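You operate a simulated robot arm through the tools that you are given. There is no shell and no other tool. Be economical: measure what you need, move in short steps, check, and stop when the job is done.

The job below is to be done with a simulated robot arm. You get a single attempt, and the scene is never put back.

TASK
Reconnect the battery, plus side first, so the strip lamp lights.
Fine: each clamp down on its post and its knob tight; close the red cover before the minus clamp goes on.

Only the result counts: the job must be done as asked and must still hold three seconds after the hand-in. Knocking over, shifting, dropping, spilling or breaking anything else fails it. A push-on lid holds only when it is set on centred and level and pressed home; a screw cap is set on level and turned clockwise until tight.

THE ROBOT
A 7-joint arm with a two-finger parallel gripper, fixed in place. Base frame: the origin is at the foot of the arm, x ahead of it, y to its left, z up. Lengths are in mm, angles in rad, forces in N, time in s.
With the tool pointing down near the work surface it reaches from about 280 to 720 mm from the base axis. Its first joint turns from -2.897 to 2.897 rad. Payload 3.43 kg.
The tool frame sits at the grasp point between the pads (the TCP): z along the fingers, y along the line on which they close. The tips reach 30 mm beyond it. Largest opening 94 mm; finger width 28, thickness 10; the body of the gripper, 50 by 96 mm, starts 55 mm behind the TCP.
Orientation is told as [roll, pitch, yaw] about the base's x, y, z axes, in that order, counted from this pose: with the fingers straight down and closing along the base's y, the tool's x points along the base's -x, its y along +y and its z along -z.

THE INTERFACE
- The arm moves only by the tool jog_arm. Its argument "rows" is a list of rows, each a list of 7 numbers: the shift along the base's x, y, z in mm, then the turn, a rotation vector about the base's x, y, z in rad, then the opening, from 0 (shut) to 1 (fully open). In form: [[x, y, z, rx, ry, rz, gripper], ...]. A call has 1 to 10 rows; each row shifts and turns the commanded pose from where the row before left it. Rows are played at 5 a second. More than 50 mm and 0.15 rad between two rows, or a gripper value outside its range, and nothing of the call is played. A pose out of reach is approached as far as the arm can. The call stops where the force on the tool passes 50 N (or 10 N more than at its start, if that is more) or the arm is blocked; 0.2 s more then pass. Each finger travels about 108 mm/s and halts on what it meets, pressing with about 44 N; the grip force reading is that of the motor and also rises with nothing between the fingers. The clock runs only during rows and for 0.2 s after the last one: add rows that do not move to give the fingers time. It gives the time, the measured TCP pose, the force on the tool (base axes), the opening and the grip force at its end, in the units of the frame above (readings bear some noise), with the torque about the TCP (base axes, N m) and any sound that the robot's microphone picked up.
- Cameras (640 x 400 px; columns grow to the right, rows downward): "scene" is fixed at [395.4, -508.1, 1327.6]; the picture's right is [1.00, 0.02, 0.00], its down [0.02, -0.80, -0.60] and it looks along [-0.01, 0.60, -0.80] (base axes); focal length 290 px, centre (320, 200). "wrist" rides on the gripper at [76, 14, -102] in the tool frame; the picture's right is [-0.18, 0.98, 0.00], its down [-0.75, -0.14, -0.64] and it looks along [-0.63, -0.12, 0.77] (tool axes); focal length 243 px, centre (320, 200). There is no depth. A picture from a camera that has moved, and an enlarged one, comes with that camera's place and axes in the base frame and with its lens. The place of the scene camera against the robot may be out by one fixed shift of up to 12 mm in any direction.
- camera(camera): a new picture of that camera. It takes no simulated time.
- raise_lower(by): slides the trunk up (or, below 0, down) by that many mm; the arm rides with it, the base frame stays. It gives what a move gives, with no picture.
- inspect(camera, box): a new picture of the part [left, top, right, bottom] of that camera's present view, enlarged. It takes no simulated time.
- sign_off(): hands the job in; it is judged then, once.

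Work in short steps. Places have to be worked out from the pictures, the camera data and where the tool is seen: move nearer, look again, correct. Check each grasp and each placing, and mend what went wrong. You have 120 turns and 68 pictures in all, those below and enlarged ones among them. Open the gripper and draw the arm clear of the work before you hand the job in, unless the task says otherwise; then end with one line.

The tools are called after "Emit:" as name(argument=value, ...) on one line, values as JSON. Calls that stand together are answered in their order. jog_arm: Moves the arm, as the interface text tells. Its arguments: {"type":"object","properties":{"rows":{"type":"array"}},"required":["rows"]} The other tools are called the same way: raise_lower (by) slides the trunk up or down; camera (camera) takes a picture; inspect (camera, box) takes an enlarged picture of a part of a camera's view; sign_off () hands the job in.

At the start:

```text
time: 0.0
eef_pos: [284.6, -268.6, 1096.1]
tcp_rot: [0.0, 0.0, 0.0]
wrist_force: [0.3, -0.1, -0.3]
moment: [0.01, -0.01, 0.03]
gripper_width: 94.1
finger_force: 0.0
trunk travel left (down, up): [-125.0, 465.0]
```

scene: 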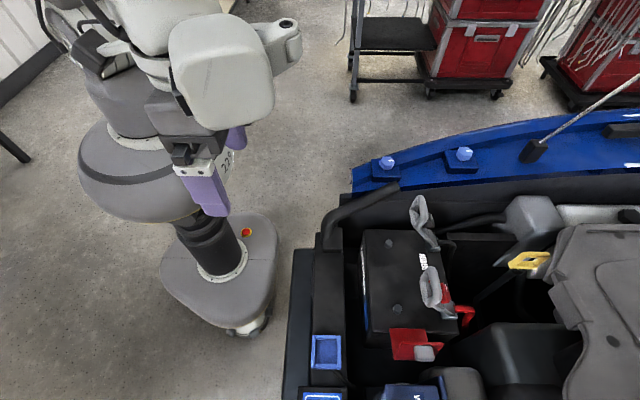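
wrist: 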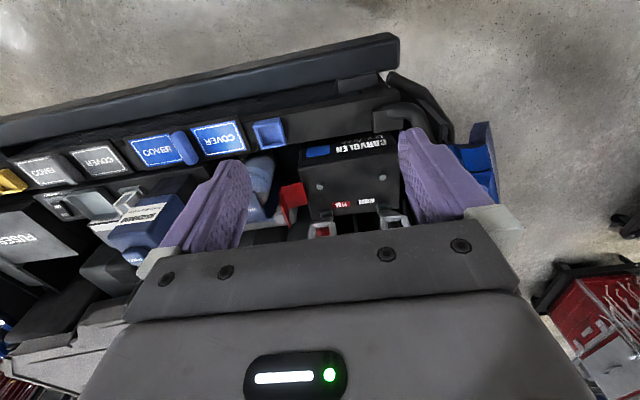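

The scene shows an engine bay with a black battery, two grey clamps and a red cover. I'll look closer at the battery in both cameras.

Emit:
inspect(camera="scene", box=[340, 180, 500, 280])

Emit:
inspect(camera="scene", box=[340, 280, 500, 380])

Emit:
inspect(camera="wrist", box=[240, 120, 420, 240])

```text
4.00 times, centred on (420, 230) of scene
camera zoom: at [395.4, -508.1, 1327.6], right [1.0, 0.02, 0.0], down [0.02, -0.8, -0.6], along [-0.01, 0.6, -0.8], focal length 1160 px, centre (-80, 80)
```

zoom: 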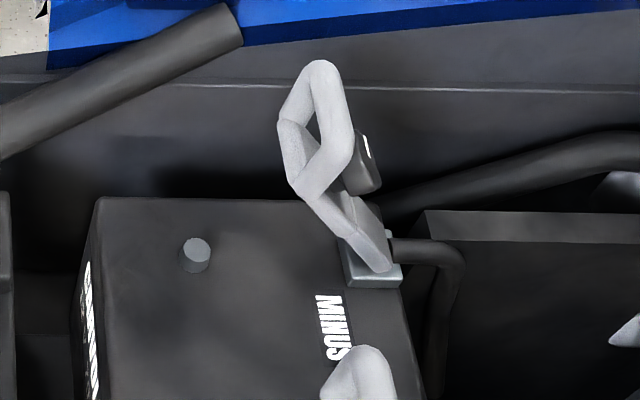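

```text
4.00 times, centred on (420, 330) of scene
camera zoom: at [395.4, -508.1, 1327.6], right [1.0, 0.02, 0.0], down [0.02, -0.8, -0.6], along [-0.01, 0.6, -0.8], focal length 1160 px, centre (-80, -320)
```

zoom: 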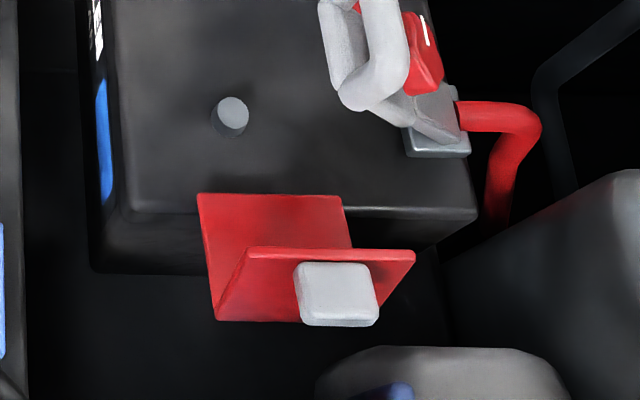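

```text
3.33 times, centred on (330, 180) of wrist
camera zoom: at [210.5, -254.1, 1199.0], right [0.18, 0.98, 0.0], down [0.75, -0.14, 0.64], along [0.63, -0.12, -0.77], focal length 809 px, centre (287, 267)
```

zoom: 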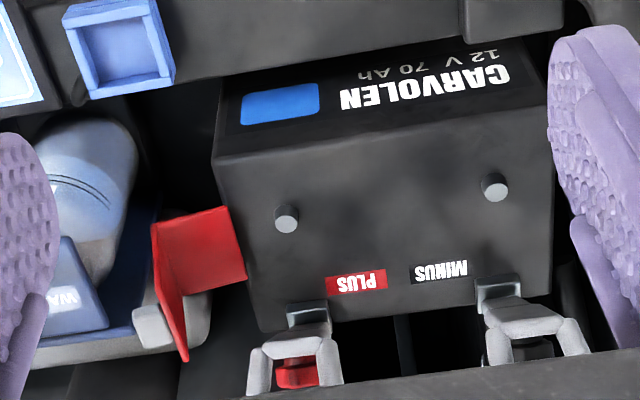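

Triangulating from both views, the plus post top is around (552, -322, 727). I'll move the wrist nearer for a closer look, staying well above everything.

Emit:
jog_arm(rows=[[30, -10, -40, 0, 0, 0, 1], [30, -10, -40, 0, 0, 0, 1], [30, -5, -38, 0, 0, 0, 1], [30, -5, -38, 0, 0, 0, 1], [25, 0, -40, 0, 0, 0, 1]])

Emit:
camera(camera="wrist")

```text
refused: row 1 steps farther than a row can; nothing moved
```

```text
62 pictures are left
camera wrist: at [210.5, -254.1, 1199.0], right [0.18, 0.98, 0.0], down [0.75, -0.14, 0.64], along [0.63, -0.12, -0.77], focal length 243 px, centre (320, 200)
```

wrist: 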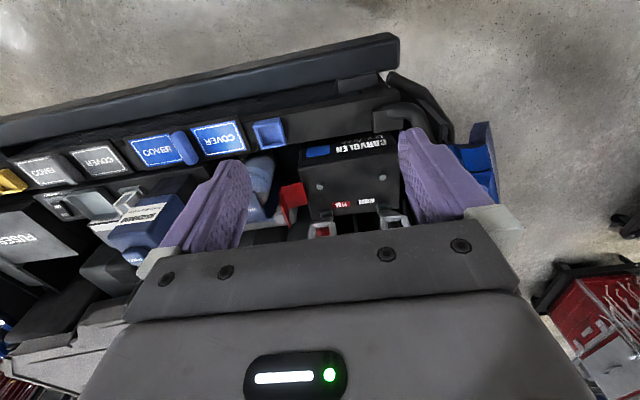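

The first row was 51 mm, over the 50 mm limit. I'm replaying it with smaller steps.

Emit:
jog_arm(rows=[[25, -5, -36, 0, 0, 0, 1], [25, -5, -36, 0, 0, 0, 1], [25, -5, -36, 0, 0, 0, 1], [25, -5, -36, 0, 0, 0, 1], [25, -5, -36, 0, 0, 0, 1], [20, -5, -20, 0, 0, 0, 1]])

Emit:
camera(camera="wrist")

```text
time: 1.4
eef_pos: [432.1, -300.2, 895.7]
tcp_rot: [0.0, 0.0, 0.0]
wrist_force: [-0.6, -1.3, -0.3]
moment: [0.04, 0.05, -0.02]
gripper_width: 94.4
finger_force: 0.1
trunk travel left (down, up): [-125.0, 465.0]
```

```text
61 pictures are left
camera wrist: at [357.4, -284.6, 997.9], right [0.18, 0.98, 0.0], down [0.75, -0.14, 0.64], along [0.63, -0.12, -0.77], focal length 243 px, centre (320, 200)
```

wrist: 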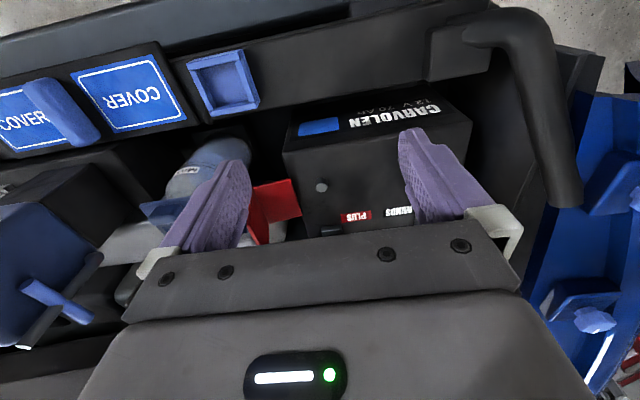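

The gripper hides the far edge, so I'll move on further out to see the clamps.

Emit:
jog_arm(rows=[[40, 0, 0, 0, 0, 0, 1], [40, 0, 0, 0, 0, 0, 1], [40, 0, 0, 0, 0, 0, 1]])

Emit:
camera(camera="wrist")

Emit:
camera(camera="scene")

```text
time: 2.2
eef_pos: [553.2, -298.9, 895.9]
tcp_rot: [0.0, -0.001, 0.001]
wrist_force: [-0.8, 0.2, -0.4]
moment: [0.05, 0.0, -0.03]
gripper_width: 94.0
finger_force: 0.2
trunk travel left (down, up): [-125.0, 465.0]
```

```text
60 pictures are left
camera wrist: at [477.9, -284.3, 998.0], right [0.18, 0.98, 0.0], down [0.75, -0.14, 0.64], along [0.63, -0.12, -0.77], focal length 243 px, centre (320, 200)
```

wrist: 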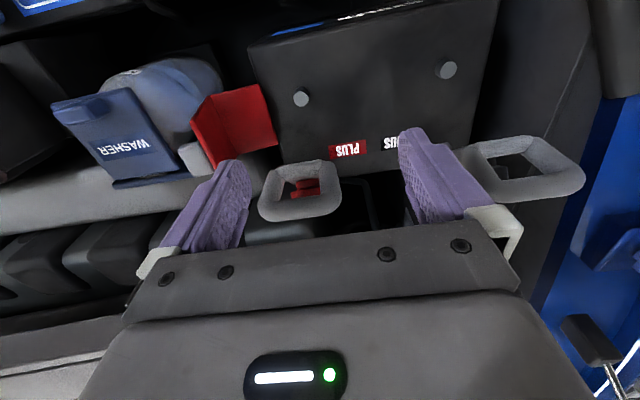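

```text
59 pictures are left
```

scene: 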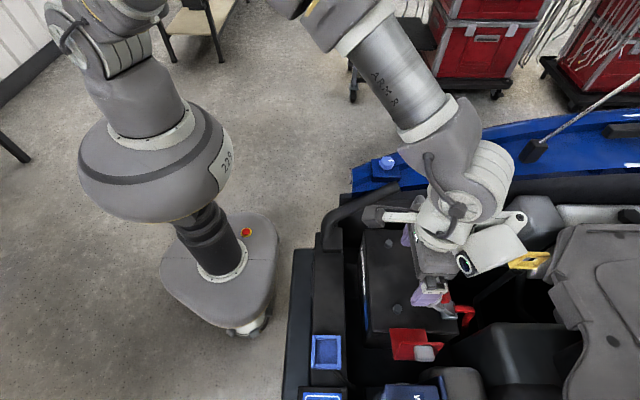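

The loop handle on the plus clamp is now in view. I'll zoom in on it and on the red cover.

Emit:
inspect(camera="wrist", box=[180, 70, 340, 230])

Emit:
inspect(camera="wrist", box=[420, 40, 600, 220])

```text
2.50 times, centred on (260, 150) of wrist
camera zoom: at [477.9, -284.3, 998.0], right [0.18, 0.98, 0.0], down [0.75, -0.14, 0.64], along [0.63, -0.12, -0.77], focal length 606 px, centre (470, 325)
```

zoom: 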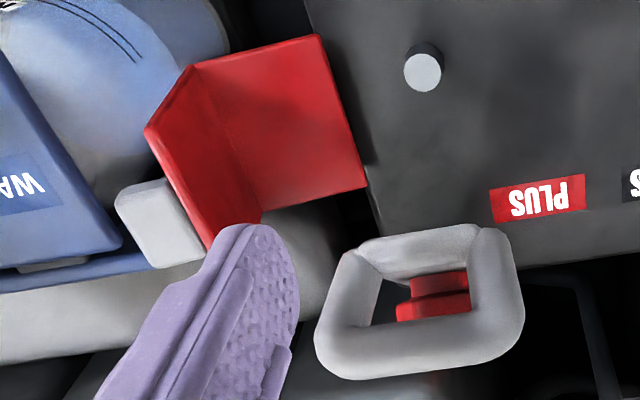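

```text
2.22 times, centred on (510, 130) of wrist
camera zoom: at [477.9, -284.3, 998.0], right [0.18, 0.98, 0.0], down [0.75, -0.14, 0.64], along [0.63, -0.12, -0.77], focal length 539 px, centre (-102, 356)
```

zoom: 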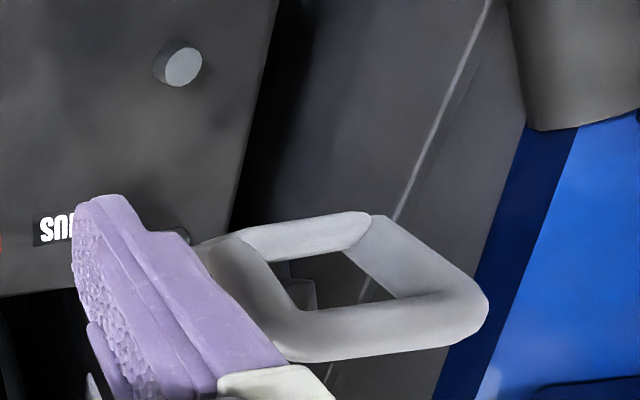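

Handles appear as upright loops above the clamp blocks. I'll yaw the tool +90° and look from the -y side for another angle, staying at this height.

Emit:
jog_arm(rows=[[8, 0, 5, 0, 0, 0.14, 1], [8, 0, 5, 0, 0, 0.14, 1], [8, 0, 5, 0, 0, 0.14, 1], [8, 0, 5, 0, 0, 0.14, 1], [8, 0, 5, 0, 0, 0.14, 1], [8, 0, 5, 0, 0, 0.14, 1], [8, 0, 0, 0, 0, 0.14, 1], [8, 0, 0, 0, 0, 0.14, 1], [8, 0, 0, 0, 0, 0.14, 1], [0, 0, 0, 0, 0, 0.14, 1]])

Emit:
camera(camera="wrist")

```text
time: 3.0
eef_pos: [561.1, -306.1, 910.5]
tcp_rot: [0.006, 0.025, 0.387]
wrist_force: [-30.0, -10.2, 12.9]
moment: [-0.55, 0.72, -1.58]
gripper_width: 93.6
finger_force: 0.1
trunk travel left (down, up): [-125.0, 465.0]
stopped in row 4: the force on the tool passed its limit at 62 N (the readings are from after the stop); the commanded pose is now the measured one
```

```text
56 pictures are left
camera wrist: at [488.8, -320.9, 1013.6], right [-0.2, 0.98, 0.0], down [0.77, 0.16, 0.62], along [0.61, 0.13, -0.78], focal length 243 px, centre (320, 200)
```

wrist: 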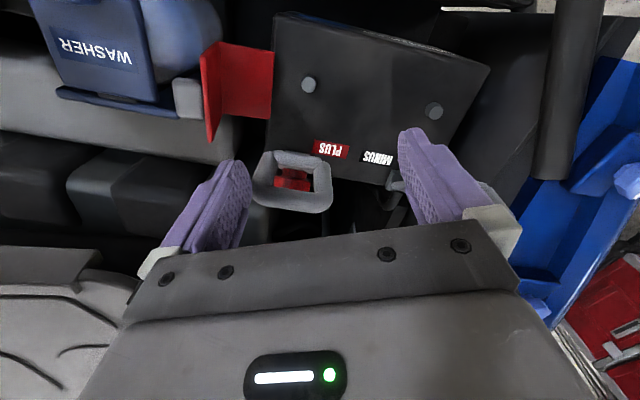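

The move stopped on contact at the fourth row. I need to see what touched before moving.

Emit:
camera(camera="scene")

Emit:
inspect(camera="scene", box=[340, 190, 500, 290])

```text
55 pictures are left
```

scene: 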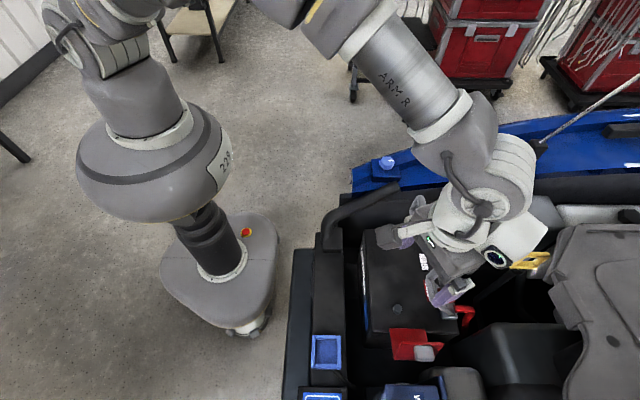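

```text
4.00 times, centred on (420, 240) of scene
camera zoom: at [395.4, -508.1, 1327.6], right [1.0, 0.02, 0.0], down [0.02, -0.8, -0.6], along [-0.01, 0.6, -0.8], focal length 1160 px, centre (-80, 40)
```

zoom: 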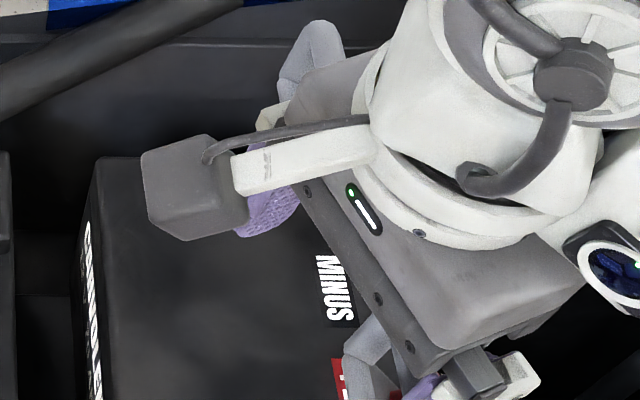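

The -y fingertip most likely touched the plus handle loop, which must reach about z 880. I'll back off up and away, then check that the loop hasn't moved.

Emit:
jog_arm(rows=[[-10, 5, 5, 0, 0, -0.05, 1], [-10, 5, 40, 0, 0, -0.1, 1], [0, 0, 40, 0, 0, -0.12, 1], [0, 0, 30, 0, 0, -0.12, 1], [-48, 0, 0, 0, 0, 0, 1], [-48, 0, 0, 0, 0, 0, 1], [-48, 0, 0, 0, 0, 0, 1], [-48, 0, 0, 0, 0, 0, 1], [-30, 0, 0, 0, 0, 0, 1]])

Emit:
inspect(camera="scene", box=[340, 180, 520, 320])

```text
time: 5.0
eef_pos: [323.4, -295.0, 1021.3]
tcp_rot: [0.005, 0.019, 0.002]
wrist_force: [-0.2, -0.8, -0.4]
moment: [0.01, 0.01, -0.01]
gripper_width: 94.4
finger_force: 0.0
trunk travel left (down, up): [-125.0, 465.0]
```

```text
2.86 times, centred on (430, 250) of scene
camera zoom: at [395.4, -508.1, 1327.6], right [1.0, 0.02, 0.0], down [0.02, -0.8, -0.6], along [-0.01, 0.6, -0.8], focal length 828 px, centre (6, 57)
```

zoom: 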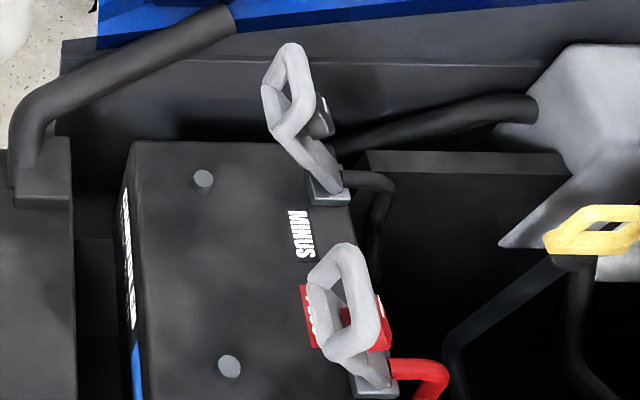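

The plus handle leans about 15 mm more towards +x than before, but its block hasn't moved. Zoomed pictures keep full detail, so I'll view both clamps from a safe height.

Emit:
jog_arm(rows=[[45, 0, 0, 0, 0, 0, 1], [45, 0, 0, 0, 0, 0, 1], [45, 0, 0, 0, 0, 0, 1]])

Emit:
inspect(camera="wrist", box=[270, 130, 350, 210])

Emit:
inspect(camera="wrist", box=[340, 130, 450, 230])

```text
time: 5.8
eef_pos: [460.6, -295.7, 1022.8]
tcp_rot: [0.008, 0.021, 0.002]
wrist_force: [-0.1, 0.4, 0.3]
moment: [0.02, -0.03, 0.0]
gripper_width: 93.9
finger_force: 0.0
trunk travel left (down, up): [-125.0, 465.0]
```

```text
5.00 times, centred on (310, 170) of wrist
camera zoom: at [388.1, -281.5, 1125.7], right [0.18, 0.98, 0.0], down [0.77, -0.15, 0.63], along [0.62, -0.11, -0.78], focal length 1213 px, centre (370, 350)
```

zoom: 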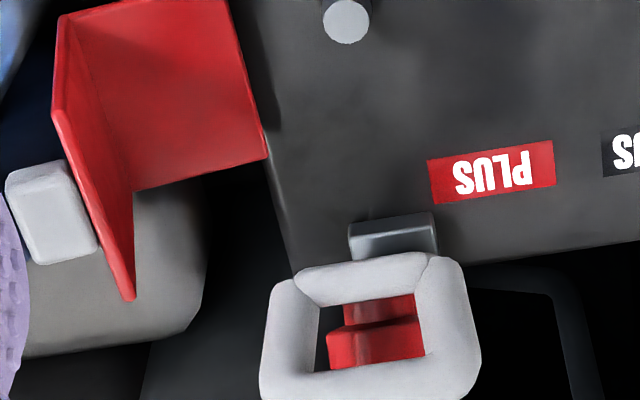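

```text
4.00 times, centred on (395, 180) of wrist
camera zoom: at [388.1, -281.5, 1125.7], right [0.18, 0.98, 0.0], down [0.77, -0.15, 0.63], along [0.62, -0.11, -0.78], focal length 970 px, centre (20, 280)
```

zoom: 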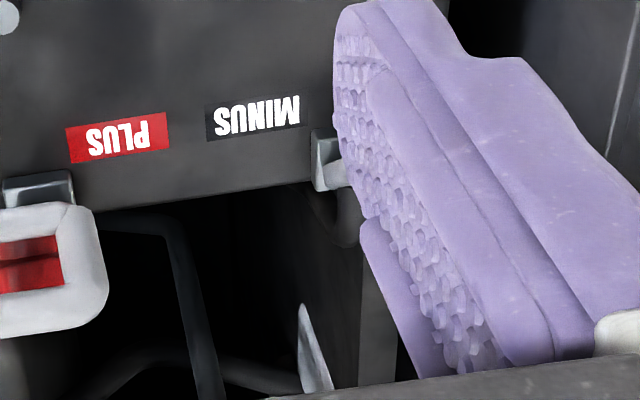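

I need a flatter view, so I'll pull back and tilt the tool to look more horizontally at both clamps from the robot side.

Emit:
jog_arm(rows=[[-30, 10, -5, 0, -0.12, 0, 1], [-30, 10, -5, 0, -0.12, 0, 1], [-30, 10, -5, 0, -0.12, 0, 1], [-30, 10, -5, 0, -0.12, 0, 1], [-10, 10, -20, 0, -0.12, 0, 1], [0, 10, -30, 0, -0.12, 0, 1]])

Emit:
camera(camera="wrist")

```text
time: 7.2
eef_pos: [329.8, -232.7, 953.5]
tcp_rot: [0.006, -0.701, 0.004]
wrist_force: [0.6, 0.6, 0.3]
moment: [-0.02, 0.05, -0.02]
gripper_width: 94.1
finger_force: 0.1
trunk travel left (down, up): [-125.0, 465.0]
```

```text
50 pictures are left
camera wrist: at [207.2, -218.9, 981.3], right [0.14, 0.98, 0.12], down [0.16, -0.14, 0.98], along [0.98, -0.11, -0.18], focal length 243 px, centre (320, 200)
```

wrist: 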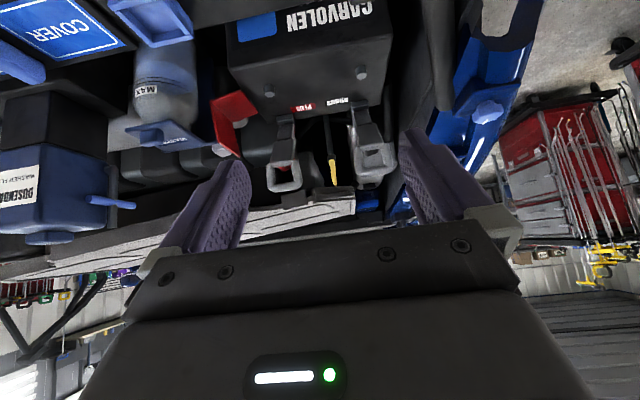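

Both clamps show well from here. I'll zoom in.

Emit:
inspect(camera="wrist", box=[250, 80, 410, 200])

```text
3.33 times, centred on (330, 140) of wrist
camera zoom: at [207.2, -218.9, 981.3], right [0.14, 0.98, 0.12], down [0.16, -0.14, 0.98], along [0.98, -0.11, -0.18], focal length 809 px, centre (287, 400)
```

zoom: 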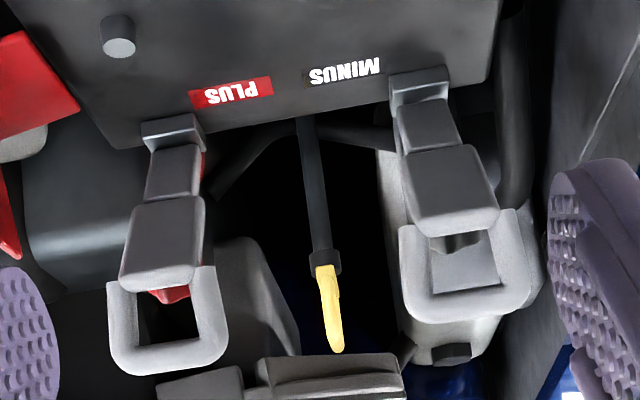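

The upside-down view makes the mechanism clear. Each clamp is an arm hinged at the battery's far edge (plus hinge near (647, -317, 727)), standing up with its knob on the far side, and it swings down toward -x onto its post. The plus loop centre is near (593, -319, 859), about 62 mm wide. I'll go back to vertical and move above it.

Emit:
jog_arm(rows=[[25, -14, 10, 0, 0.12, 0, 1], [35, -14, 10, 0, 0.12, 0, 1], [40, -14, 10, 0, 0.12, 0, 1], [40, -14, 5, 0, 0.12, 0, 1], [40, -14, 0, 0, 0.12, 0, 1], [40, -14, 0, 0, 0.1, 0, 1], [42, -2, 0, 0, 0, 0, 1], [0, 0, 0, 0, 0, 0, 1]])

Emit:
camera(camera="wrist")

```text
time: 9.0
eef_pos: [591.5, -319.1, 988.4]
tcp_rot: [0.006, 0.002, -0.002]
wrist_force: [-0.1, -0.1, -0.2]
moment: [0.0, 0.01, -0.01]
gripper_width: 93.8
finger_force: 0.1
trunk travel left (down, up): [-125.0, 465.0]
```

```text
48 pictures are left
camera wrist: at [517.0, -304.3, 1090.8], right [0.18, 0.98, 0.01], down [0.75, -0.15, 0.64], along [0.63, -0.11, -0.77], focal length 243 px, centre (320, 200)
```

wrist: 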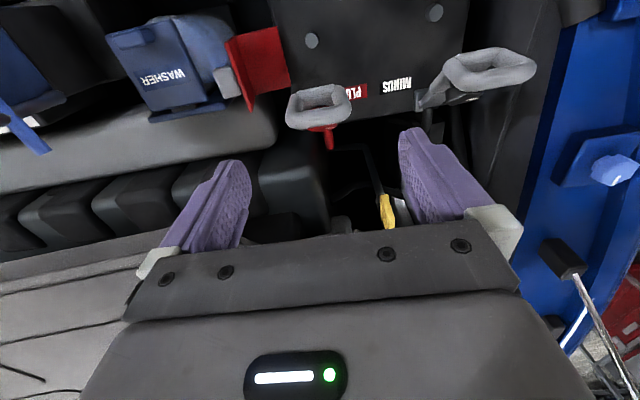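

The loop is centred on y ≈ -318, x ≈ 588–604. I'll descend with the fingers straddling it in y.

Emit:
jog_arm(rows=[[5, 0, -35, 0, 0, 0, 1], [0, 0, -35, 0, 0, 0, 1], [0, 0, -25, 0, 0, 0, 1], [0, 0, -22, 0, 0, 0, 1], [0, 0, 0, 0, 0, 0, 1]])

Emit:
camera(camera="wrist")

```text
time: 10.2
eef_pos: [597.9, -320.1, 870.6]
tcp_rot: [0.005, 0.0, 0.001]
wrist_force: [-0.4, -0.2, 0.2]
moment: [-0.03, 0.02, 0.04]
gripper_width: 93.9
finger_force: 0.1
trunk travel left (down, up): [-125.0, 465.0]
```

```text
47 pictures are left
camera wrist: at [522.4, -305.6, 972.4], right [0.18, 0.98, 0.01], down [0.75, -0.15, 0.64], along [0.63, -0.11, -0.77], focal length 243 px, centre (320, 200)
```

wrist: 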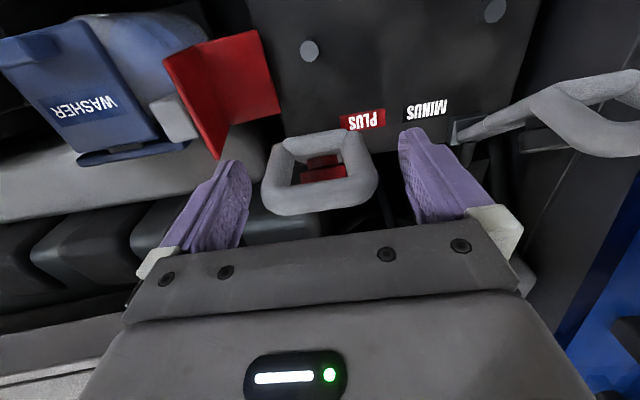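

The loop sits between the fingers. Closing on its sides.

Emit:
jog_arm(rows=[[0, 0, 0, 0, 0, 0, 0.8], [0, 0, 0, 0, 0, 0, 0.6], [0, 0, 0, 0, 0, 0, 0.5], [0, 0, 0, 0, 0, 0, 0.5]])

```text
time: 11.2
eef_pos: [597.2, -320.5, 870.6]
tcp_rot: [0.007, -0.001, 0.002]
wrist_force: [-0.3, -4.5, -1.7]
moment: [-0.37, -0.03, -0.09]
gripper_width: 60.3
finger_force: 44.6
trunk travel left (down, up): [-125.0, 465.0]
```

Gripped at 60 mm. Now I'll swing it along an arc about the hinge, in small steps, watching the force.

Emit:
jog_arm(rows=[[-9.5, 0, -3.6, 0, 0, 0, 0.5], [-9.5, 0, -4.5, 0, 0, 0, 0.5], [-9.2, 0, -5.2, 0, 0, 0, 0.5], [-9, 0, -5.7, 0, 0, 0, 0.5], [0, 0, 0, 0, 0, 0, 0.5]])

Emit:
inspect(camera="wrist", box=[160, 80, 480, 280])

```text
time: 12.4
eef_pos: [560.9, -318.8, 849.2]
tcp_rot: [0.009, 0.0, 0.002]
wrist_force: [19.5, -11.0, -12.2]
moment: [-0.16, -1.11, 0.13]
gripper_width: 60.3
finger_force: 45.1
trunk travel left (down, up): [-125.0, 465.0]
```

```text
2.00 times, centred on (320, 180) of wrist
camera zoom: at [486.5, -306.6, 952.4], right [0.18, 0.98, 0.01], down [0.75, -0.15, 0.64], along [0.63, -0.11, -0.77], focal length 485 px, centre (320, 240)
```

zoom: 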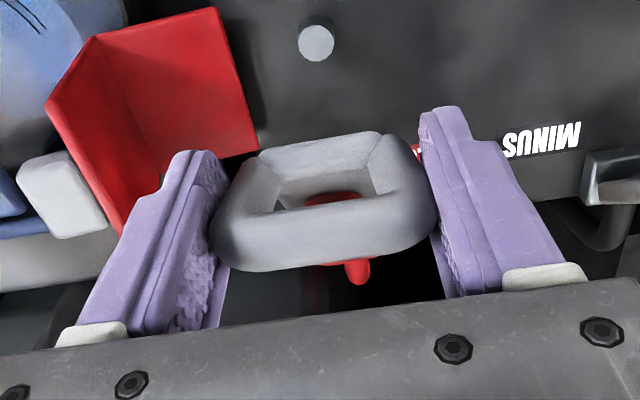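

The loop swings, but there's about 23 N of tension toward the hinge and some twisting. I'll tilt the tool along with the loop, tighten the radius slightly and continue.

Emit:
jog_arm(rows=[[1.5, 0, -2.5, 0, -0.14, 0, 0.5], [0, 0, -4, 0, -0.12, 0, 0.5], [-7, 0, -7, 0, -0.08, 0, 0.5], [-7, 0, -7, 0, -0.08, 0, 0.5], [0, 0, 0, 0, 0, 0, 0.5]])

```text
time: 13.6
eef_pos: [545.4, -321.5, 831.6]
tcp_rot: [0.005, -0.425, 0.0]
wrist_force: [-16.4, -14.5, 9.9]
moment: [-0.28, 0.27, -0.22]
gripper_width: 60.1
finger_force: 44.9
trunk travel left (down, up): [-125.0, 465.0]
```

Now it is slightly compressed, so the true radius is about 148 mm. I'll continue along the arc with co-rotation.

Emit:
jog_arm(rows=[[-7.5, 0.5, -3.5, 0, -0.05, 0, 0.5], [-6.7, 0.5, -5.5, 0, -0.05, 0, 0.5], [-4.7, 0, -6.1, 0, -0.05, 0, 0.5], [-4.6, 0, -6.2, 0, -0.055, 0, 0.5], [0, 0, 0, 0, 0, 0, 0.5]])

Emit:
camera(camera="wrist")

Emit:
inspect(camera="scene", box=[340, 200, 500, 380])

```text
time: 14.8
eef_pos: [528.0, -321.6, 808.7]
tcp_rot: [0.004, -0.628, 0.001]
wrist_force: [32.9, -9.3, -20.3]
moment: [-0.3, 0.24, -0.01]
gripper_width: 60.6
finger_force: 45.3
trunk travel left (down, up): [-125.0, 465.0]
stopped in row 5: the force on the tool passed its limit at 51 N (the readings are from after the stop); the commanded pose is now the measured one
```

```text
45 pictures are left
camera wrist: at [407.6, -306.0, 846.7], right [0.15, 0.98, 0.11], down [0.23, -0.14, 0.96], along [0.96, -0.11, -0.25], focal length 243 px, centre (320, 200)
```

wrist: 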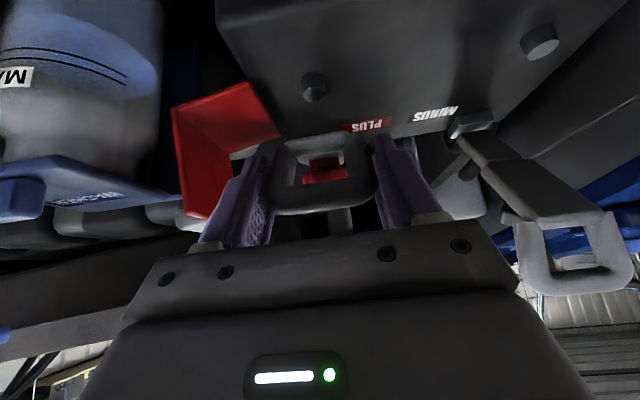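

```text
2.22 times, centred on (420, 290) of scene
camera zoom: at [395.4, -508.1, 1327.6], right [1.0, 0.02, 0.0], down [0.02, -0.8, -0.6], along [-0.01, 0.6, -0.8], focal length 644 px, centre (98, 0)
```

zoom: 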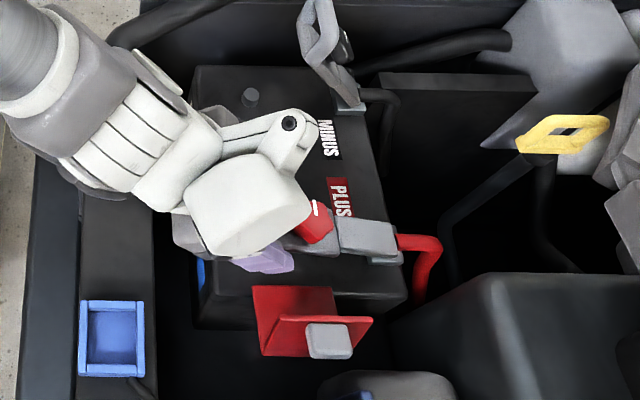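

The tension suggests the true pivot is nearer (656, 747), with radius about 137. I'll relieve it, then go on in smaller steps.

Emit:
jog_arm(rows=[[3, 1, -2.5, 0, 0, 0, 0.5], [-1.5, 0, -6.2, 0, -0.05, 0, 0.5], [-2.5, 0, -6, 0, -0.05, 0, 0.5], [0, 0, 0, 0, 0, 0, 0.5]])

```text
time: 15.8
eef_pos: [522.4, -321.4, 795.7]
tcp_rot: [0.004, -0.73, 0.0]
wrist_force: [-7.2, -19.4, 3.5]
moment: [-0.67, -0.23, 0.09]
gripper_width: 60.5
finger_force: 44.9
trunk travel left (down, up): [-125.0, 465.0]
```

Nearly neutral now. I'll continue down, easing y by -2.

Emit:
jog_arm(rows=[[-2.5, -1, -5.7, 0, -0.045, 0, 0.5], [-2, -1, -5.7, 0, -0.045, 0, 0.5], [-1.3, 0, -5.8, 0, -0.045, 0, 0.5], [0, 0, 0, 0, 0, 0, 0.5]])

Emit:
inspect(camera="scene", box=[380, 270, 480, 370])

```text
time: 16.8
eef_pos: [515.5, -321.0, 779.0]
tcp_rot: [0.008, -0.865, 0.0]
wrist_force: [-23.8, -7.9, -3.5]
moment: [0.08, 1.12, -0.2]
gripper_width: 60.4
finger_force: 45.6
trunk travel left (down, up): [-125.0, 465.0]
```

```text
4.00 times, centred on (430, 320) of scene
camera zoom: at [395.4, -508.1, 1327.6], right [1.0, 0.02, 0.0], down [0.02, -0.8, -0.6], along [-0.01, 0.6, -0.8], focal length 1160 px, centre (-120, -280)
```

zoom: 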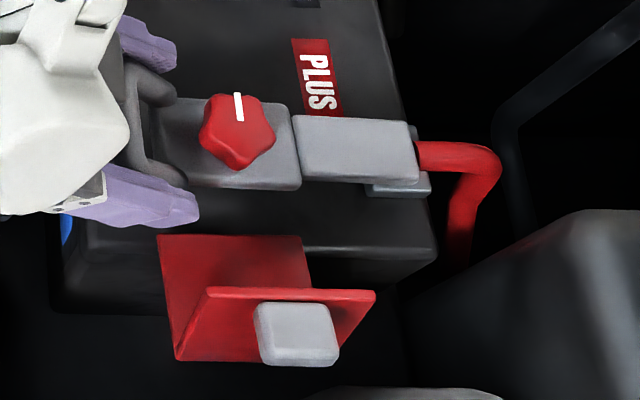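

The arm is almost flat and the red star knob faces up. I'll go down further, easing the compression.

Emit:
jog_arm(rows=[[-2.5, 0, -5, 0, 0, 0, 0.5], [-1, 0, -5, 0, -0.02, 0, 0.5], [0, 0, -5, 0, -0.03, 0, 0.5], [0, 0, 0, 0, 0, 0, 0.5]])

Emit:
camera(camera="wrist")

```text
time: 17.8
eef_pos: [513.4, -319.8, 765.3]
tcp_rot: [0.003, -0.919, 0.004]
wrist_force: [-9.8, -8.7, 14.6]
moment: [0.0, -0.27, 0.12]
gripper_width: 60.2
finger_force: 45.1
trunk travel left (down, up): [-125.0, 465.0]
```

```text
42 pictures are left
camera wrist: at [387.2, -306.1, 766.2], right [0.11, 0.98, 0.15], down [-0.05, -0.14, 0.99], along [0.99, -0.11, 0.04], focal length 243 px, centre (320, 200)
```

wrist: 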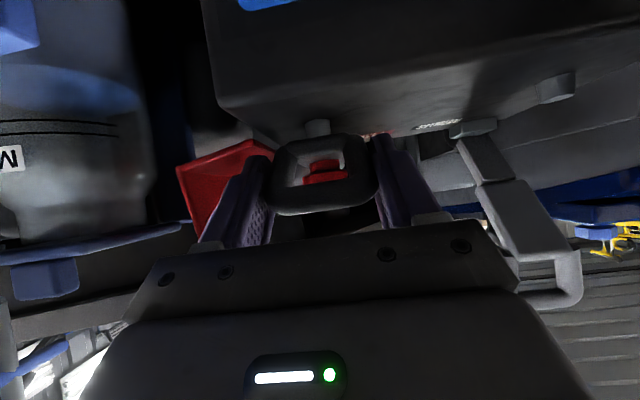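

Force is building upward. The post is visible just below the clamp, so I'll zoom in to check alignment.

Emit:
inspect(camera="wrist", box=[260, 100, 400, 220])

```text
3.33 times, centred on (330, 160) of wrist
camera zoom: at [387.2, -306.1, 766.2], right [0.11, 0.98, 0.15], down [-0.05, -0.14, 0.99], along [0.99, -0.11, 0.04], focal length 809 px, centre (287, 333)
```

zoom: 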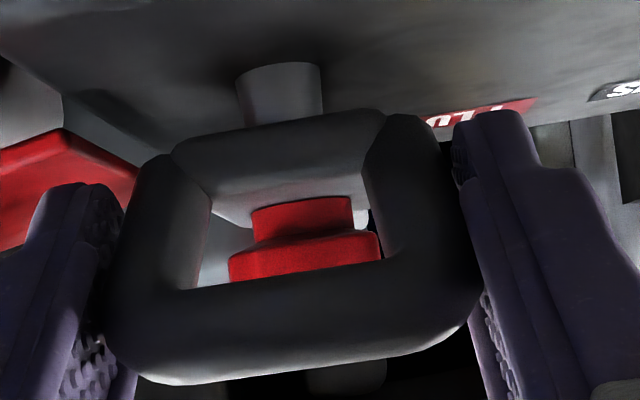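

Post and knob are roughly in line. I'll push further down.

Emit:
jog_arm(rows=[[-1, 0, -4, 0, -0.03, 0, 0.5], [0, 0, -4, 0, -0.03, 0, 0.5], [0, 0, -4, 0, -0.03, 0, 0.5], [0, 0, 0, 0, 0, 0, 0.5]])

```text
time: 18.6
eef_pos: [513.9, -320.0, 760.0]
tcp_rot: [-0.006, -1.003, 0.009]
wrist_force: [-15.1, 2.4, 21.4]
moment: [0.24, 0.6, -0.15]
gripper_width: 60.1
finger_force: 45.0
trunk travel left (down, up): [-125.0, 465.0]
stopped in row 3: the force on the tool passed its limit at 52 N (the readings are from after the stop); the commanded pose is now the measured one
```

It is stopping against something. I'll check from both cameras whether the clamp is on the post.

Emit:
inspect(camera="wrist", box=[260, 100, 400, 220])

Emit:
inspect(camera="scene", box=[390, 280, 470, 360])

```text
3.33 times, centred on (330, 160) of wrist
camera zoom: at [387.6, -305.9, 750.4], right [0.1, 0.98, 0.15], down [-0.14, -0.14, 0.98], along [0.99, -0.12, 0.12], focal length 809 px, centre (287, 333)
```

zoom: 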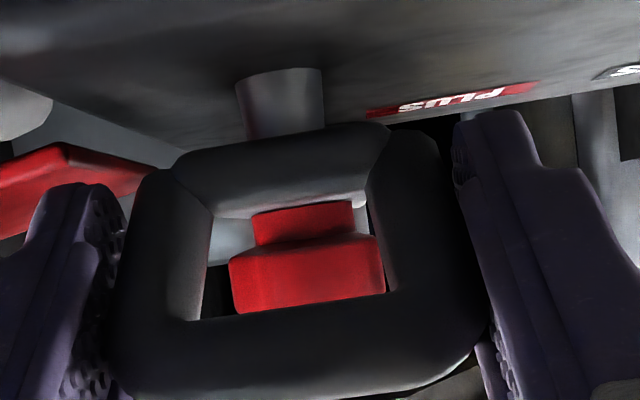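

```text
5.00 times, centred on (430, 320) of scene
camera zoom: at [395.4, -508.1, 1327.6], right [1.0, 0.02, 0.0], down [0.02, -0.8, -0.6], along [-0.01, 0.6, -0.8], focal length 1449 px, centre (-230, -400)
```

zoom: 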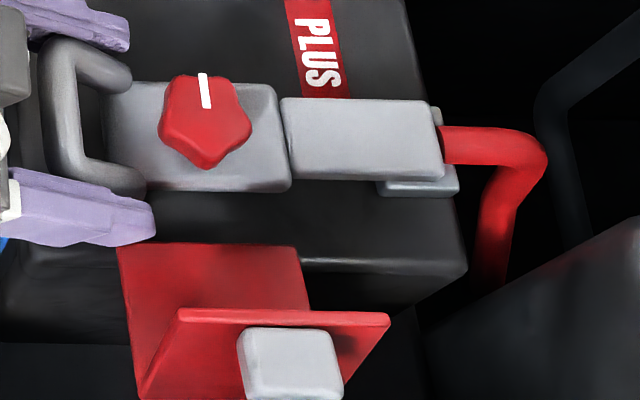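

I'll release gently and back out along the tool axis, then press from above with vertical closed fingers.

Emit:
jog_arm(rows=[[0, 0, 0, 0, 0, 0, 0.76], [0, 0, 0, 0, 0, 0, 0.76], [-20, 0, 12, 0, 0, 0, 0.76], [-34, 0, 25, 0, 0, 0, 0.76], [-20, 0, 40, 0, 0.1, 0, 0.76], [0, 0, 40, 0, 0.14, 0, 0.5], [0, 0, 30, 0, 0.14, 0, 0], [0, 0, 10, 0, 0.14, 0, 0], [0, 0, 10, 0, 0.14, 0, 0], [0, 0, 0, 0, 0.14, 0, 0]])

Emit:
camera(camera="wrist")

```text
time: 20.8
eef_pos: [440.5, -322.5, 923.9]
tcp_rot: [0.0, -0.198, 0.003]
wrist_force: [0.5, 0.3, -0.8]
moment: [-0.01, -0.02, -0.02]
gripper_width: 0.1
finger_force: 32.8
trunk travel left (down, up): [-125.0, 465.0]
```

```text
38 pictures are left
camera wrist: at [347.0, -306.5, 1009.3], right [0.18, 0.98, 0.04], down [0.61, -0.14, 0.78], along [0.77, -0.12, -0.63], focal length 243 px, centre (320, 200)
```

wrist: 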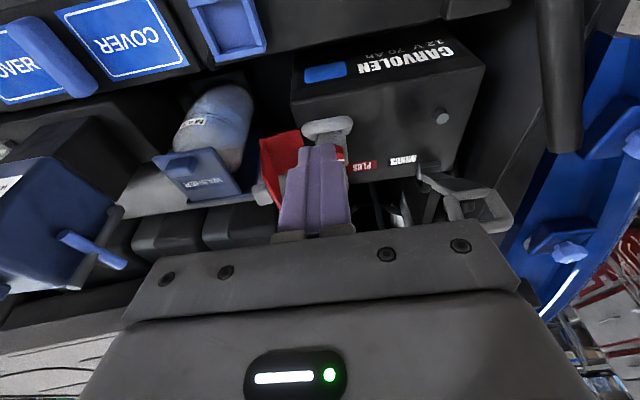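

The clamp stays down. I'll straighten the tool, open to about 40 mm so each finger lands on one loop side bar, and press down from above.

Emit:
jog_arm(rows=[[25, 1, -20, 0, 0.1, 0, 0.43], [25, 1, -30, 0, 0.098, 0, 0.43], [14, 0, -30, 0, 0, 0, 0.43], [0, 0, -10, 0, 0, 0, 0.43], [0, 0, 0, 0, 0, 0, 0.43]])

Emit:
camera(camera="wrist")

```text
time: 22.0
eef_pos: [504.2, -317.8, 834.0]
tcp_rot: [0.0, -0.001, 0.003]
wrist_force: [-0.3, -0.2, -1.1]
moment: [-0.02, -0.02, 0.0]
gripper_width: 40.1
finger_force: 0.2
trunk travel left (down, up): [-125.0, 465.0]
```

```text
37 pictures are left
camera wrist: at [429.3, -304.2, 936.0], right [0.18, 0.98, 0.0], down [0.75, -0.14, 0.64], along [0.63, -0.12, -0.77], focal length 243 px, centre (320, 200)
```

wrist: 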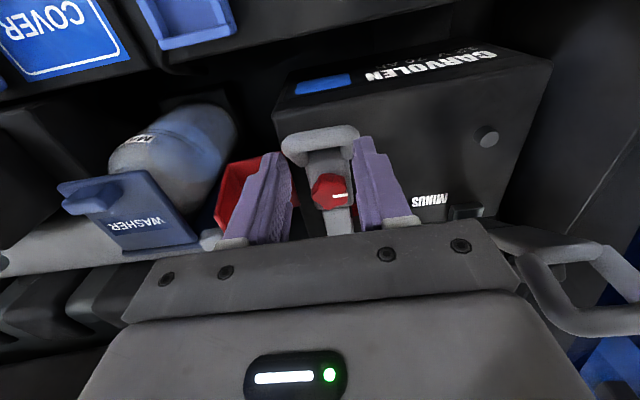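

The loop's outer bar is near x ≈ 508. I'll shift +12 in x and press down in small steps until the force stop.

Emit:
jog_arm(rows=[[12, -1, -14, 0, 0, 0, 0.43], [0, 0, -6, 0, 0, 0, 0.43], [0, 0, -6, 0, 0, 0, 0.43], [0, 0, -5, 0, 0, 0, 0.43], [0, 0, -5, 0, 0, 0, 0.43], [0, 0, -5, 0, 0, 0, 0.43], [0, 0, -4, 0, 0, 0, 0.43], [0, 0, -4, 0, 0, 0, 0.43]])

Emit:
inspect(camera="scene", box=[380, 270, 480, 370])

```text
time: 23.2
eef_pos: [517.9, -321.3, 805.8]
tcp_rot: [-0.007, -0.011, 0.003]
wrist_force: [-10.5, 7.2, 31.9]
moment: [0.08, 0.66, -0.13]
gripper_width: 39.3
finger_force: 0.2
trunk travel left (down, up): [-125.0, 465.0]
stopped in row 6: the force on the tool passed its limit at 56 N (the readings are from after the stop); the commanded pose is now the measured one
```

```text
4.00 times, centred on (430, 320) of scene
camera zoom: at [395.4, -508.1, 1327.6], right [1.0, 0.02, 0.0], down [0.02, -0.8, -0.6], along [-0.01, 0.6, -0.8], focal length 1160 px, centre (-120, -280)
```

zoom: 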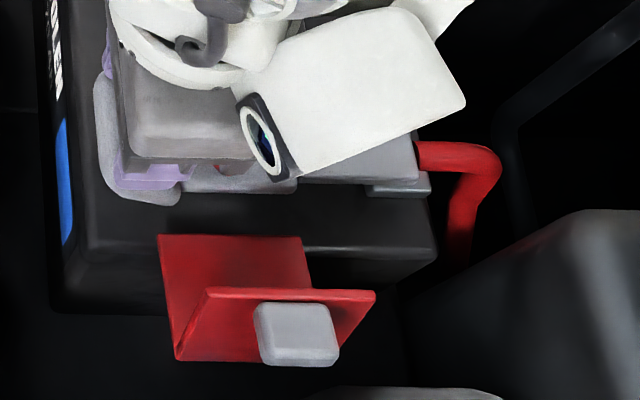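

Pressed with about 56 N, ending at z 805.8. I'll press once more to see whether it still gives.

Emit:
jog_arm(rows=[[0, 0, -2, 0, 0, 0, 0.43], [0, 0, -2, 0, 0, 0, 0.43], [0, 0, -2, 0, 0, 0, 0.43]])

```text
time: 23.7
eef_pos: [518.5, -322.2, 805.5]
tcp_rot: [-0.006, -0.014, 0.002]
wrist_force: [-10.7, 4.8, 30.2]
moment: [0.8, 0.7, 0.29]
gripper_width: 43.4
finger_force: 3.0
trunk travel left (down, up): [-125.0, 465.0]
stopped in row 2: the force on the tool passed its limit at 53 N (the readings are from after the stop); the commanded pose is now the measured one
```

It's firm. I'll retreat and take a low side view to verify that it's seated on the post.

Emit:
jog_arm(rows=[[0, 0, 35, 0, 0, 0, 0.43], [-20, 0, 30, 0, -0.1, 0, 0.43], [-30, 0, 0, 0, -0.14, 0, 0.43], [-30, 0, -10, 0, -0.14, 0, 0.43], [-30, 0, -15, 0, -0.14, 0, 0.43], [-20, 0, -20, 0, -0.14, 0, 0.8], [-10, 0, -15, 0, -0.14, 0, 0.8], [0, 0, 0, 0, -0.1, 0, 0.8]])

Emit:
inspect(camera="wrist", box=[240, 80, 400, 200])

```text
time: 25.5
eef_pos: [380.3, -323.8, 805.6]
tcp_rot: [-0.007, -0.914, 0.005]
wrist_force: [0.7, 0.3, -0.1]
moment: [-0.04, 0.03, 0.03]
gripper_width: 75.3
finger_force: 0.1
trunk travel left (down, up): [-125.0, 465.0]
```

```text
3.33 times, centred on (320, 140) of wrist
camera zoom: at [254.2, -307.0, 807.8], right [0.12, 0.98, 0.14], down [-0.05, -0.14, 0.99], along [0.99, -0.12, 0.03], focal length 809 px, centre (320, 400)
```

zoom: 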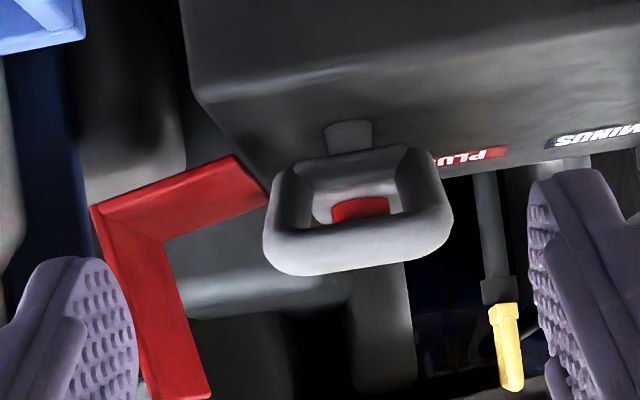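

From this angle I can't see the clamp's underside. I'll take a view from the +y side: rise, straighten and yaw -90°, then tilt and look toward -y, keeping clear of the minus loop.

Emit:
jog_arm(rows=[[0, 5, 40, 0, 0.14, 0, 0.5], [0, 10, 40, 0, 0.14, 0, 0.5], [0, 10, 30, 0, 0.14, 0, 0.5], [10, 10, 20, 0, 0.14, 0, 0.5], [10, 10, 0, 0, 0.14, 0, 0.5], [10, 10, 0, 0, 0.14, 0, 0.5], [0, 10, 0, 0, 0.074, 0, 0.5], [0, 10, 0, 0, 0, -0.14, 0.5], [0, 10, 0, 0, 0, -0.14, 0.5], [0, 10, 0, 0, 0, -0.14, 0.5]])

Emit:
jog_arm(rows=[[5, 0, 0, 0, 0, -0.14, 0.5], [5, 0, 0, 0, 0, -0.14, 0.5], [10, 0, 0, 0, 0, -0.14, 0.5], [10, 0, 0, 0, 0, -0.14, 0.5], [10, 0, 0, 0, 0, -0.14, 0.5], [10, 5, 0, 0, 0, -0.14, 0.5], [10, 5, 0, 0, 0, -0.14, 0.5], [10, 5, 0, 0, 0, -0.14, 0.5]])

```text
time: 27.7
eef_pos: [409.8, -226.0, 937.0]
tcp_rot: [-0.005, 0.003, -0.421]
wrist_force: [0.3, 0.0, 0.0]
moment: [0.0, 0.04, 0.01]
gripper_width: 47.0
finger_force: 0.1
trunk travel left (down, up): [-125.0, 465.0]
```

```text
time: 29.5
eef_pos: [479.8, -212.9, 937.8]
tcp_rot: [-0.005, 0.003, -1.538]
wrist_force: [-0.6, -0.5, 0.0]
moment: [0.01, -0.01, 0.01]
gripper_width: 47.0
finger_force: 0.1
trunk travel left (down, up): [-125.0, 465.0]
```

Now I'll tilt toward -y (negative rotation about x) and lower.

Emit:
jog_arm(rows=[[4, 8, -20, -0.13, 0, 0, 0.5], [4, 8, -25, -0.13, 0, 0, 0.5], [4, 8, -25, -0.13, 0, 0, 0.5], [4, 8, -25, -0.13, 0, 0, 0.5], [4, 8, -20, -0.13, 0, 0, 0.5], [0, 0, 0, -0.13, 0, 0, 0.5]])

Emit:
camera(camera="wrist")

```text
time: 30.9
eef_pos: [501.5, -173.7, 823.9]
tcp_rot: [-0.037, -0.777, -1.525]
wrist_force: [0.5, -0.1, -0.2]
moment: [0.02, 0.01, 0.0]
gripper_width: 47.1
finger_force: 0.1
trunk travel left (down, up): [-125.0, 465.0]
```

```text
34 pictures are left
camera wrist: at [514.8, -45.9, 841.1], right [0.99, -0.11, 0.1], down [-0.11, -0.09, 0.99], along [-0.1, -0.99, -0.1], focal length 243 px, centre (320, 200)
```

wrist: 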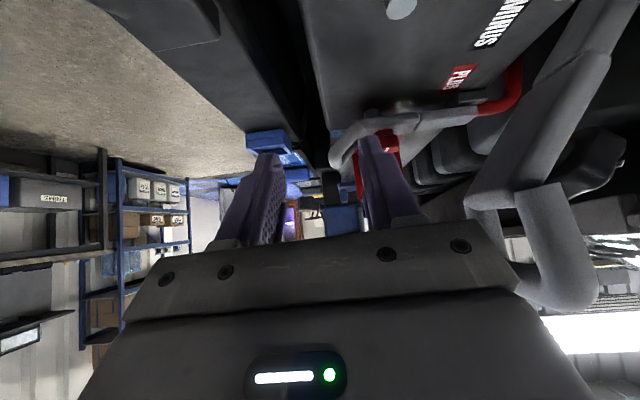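

Emit:
inspect(camera="wrist", box=[310, 50, 550, 210])

```text
2.50 times, centred on (430, 130) of wrist
camera zoom: at [514.8, -45.9, 841.1], right [0.99, -0.11, 0.1], down [-0.11, -0.09, 0.99], along [-0.1, -0.99, -0.1], focal length 606 px, centre (45, 375)
```

zoom: 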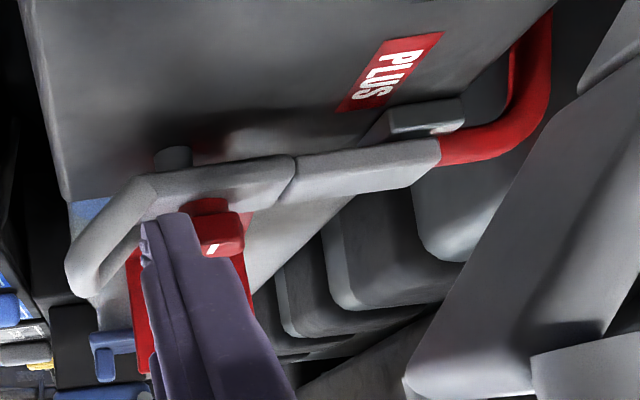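

In this view the post meets the clamp underside at x ≈ 556, while the knob axis is at x ≈ 572, so the clamp may be resting on the post off-centre. I'll zoom in on the contact.

Emit:
inspect(camera="wrist", box=[360, 90, 440, 160])

Emit:
inspect(camera="wrist", box=[430, 20, 640, 230])

```text
5.71 times, centred on (400, 125) of wrist
camera zoom: at [514.8, -45.9, 841.1], right [0.99, -0.11, 0.1], down [-0.11, -0.09, 0.99], along [-0.1, -0.99, -0.1], focal length 1386 px, centre (-137, 629)
```

zoom: 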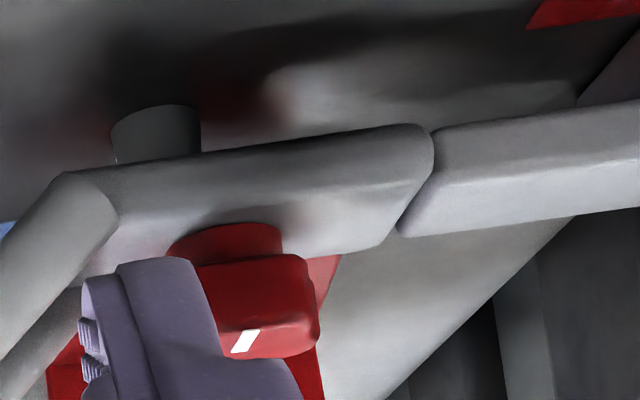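

```text
1.90 times, centred on (535, 125) of wrist
camera zoom: at [514.8, -45.9, 841.1], right [0.99, -0.11, 0.1], down [-0.11, -0.09, 0.99], along [-0.1, -0.99, -0.1], focal length 462 px, centre (-90, 343)
```

zoom: 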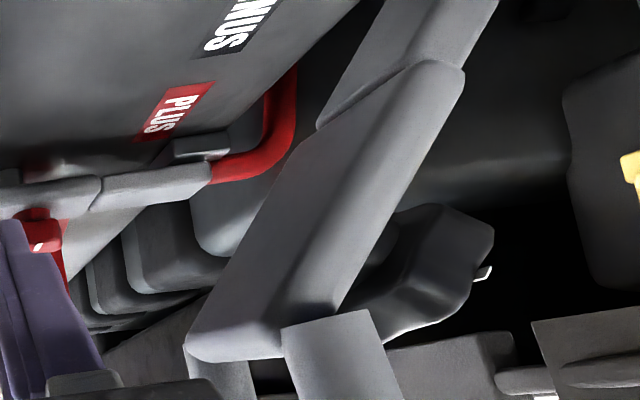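

The clamp body now lies exactly level (underside z ≈ 735 at both ends) and doesn't yield to 55 N, so I take it as down on the post. Next is the star knob at about (570, -320), head z 750–766. I'll rise, straighten and yaw back.

Emit:
jog_arm(rows=[[-5, 0, 40, 0.13, 0, 0, 0.5], [-5, 0, 40, 0.13, 0, 0, 0.5], [0, 0, 40, 0.13, 0, 0, 0.5], [0, -15, 0, 0.13, 0, 0, 0.5], [0, -20, 0, 0.13, 0, 0, 0.5], [0, -20, 0, 0.13, 0, 0, 0.55], [10, -20, 0, 0, 0, 0.14, 0.55], [10, -20, 0, 0, 0, 0.14, 0.55], [10, -20, 0, 0, 0, 0.14, 0.55], [10, -10, 0, 0, 0, 0.14, 0.55]])

Emit:
jog_arm(rows=[[10, -10, 0, 0, 0, 0.145, 0.55], [10, -6, 0, 0, 0, 0.145, 0.55], [10, 0, 0, 0, 0, 0.145, 0.55], [5, 0, 0, 0, 0, 0.145, 0.55], [0, 0, 0, 0, 0, 0.145, 0.55], [0, 0, 0, 0, 0, 0.145, 0.55], [0, 0, 0, 0, 0, 0.145, 0.55], [0, 0, 0, 0, 0, 0, 0.55]])

Emit:
camera(camera="wrist")

```text
time: 33.1
eef_pos: [529.5, -296.6, 942.7]
tcp_rot: [-0.007, 0.006, -0.976]
wrist_force: [0.1, 0.9, 0.1]
moment: [-0.02, -0.02, -0.01]
gripper_width: 51.6
finger_force: 0.1
trunk travel left (down, up): [-125.0, 465.0]
```

```text
time: 34.9
eef_pos: [565.2, -313.7, 941.9]
tcp_rot: [-0.004, 0.003, 0.041]
wrist_force: [0.3, 0.6, -0.4]
moment: [0.02, 0.0, 0.02]
gripper_width: 51.5
finger_force: 0.1
trunk travel left (down, up): [-125.0, 465.0]
```

```text
30 pictures are left
camera wrist: at [489.7, -300.8, 1043.9], right [0.14, 0.99, -0.01], down [0.76, -0.11, 0.64], along [0.63, -0.1, -0.77], focal length 243 px, centre (320, 200)
```

wrist: 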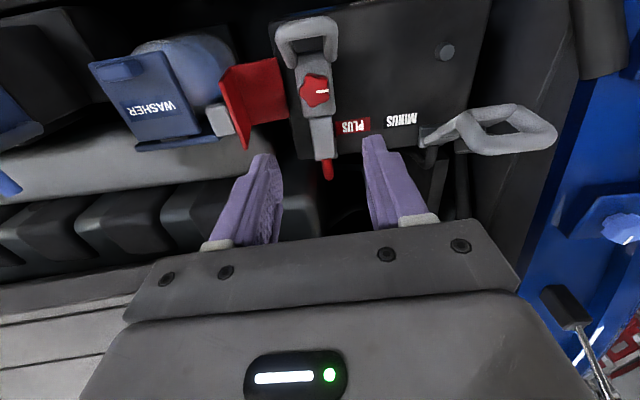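

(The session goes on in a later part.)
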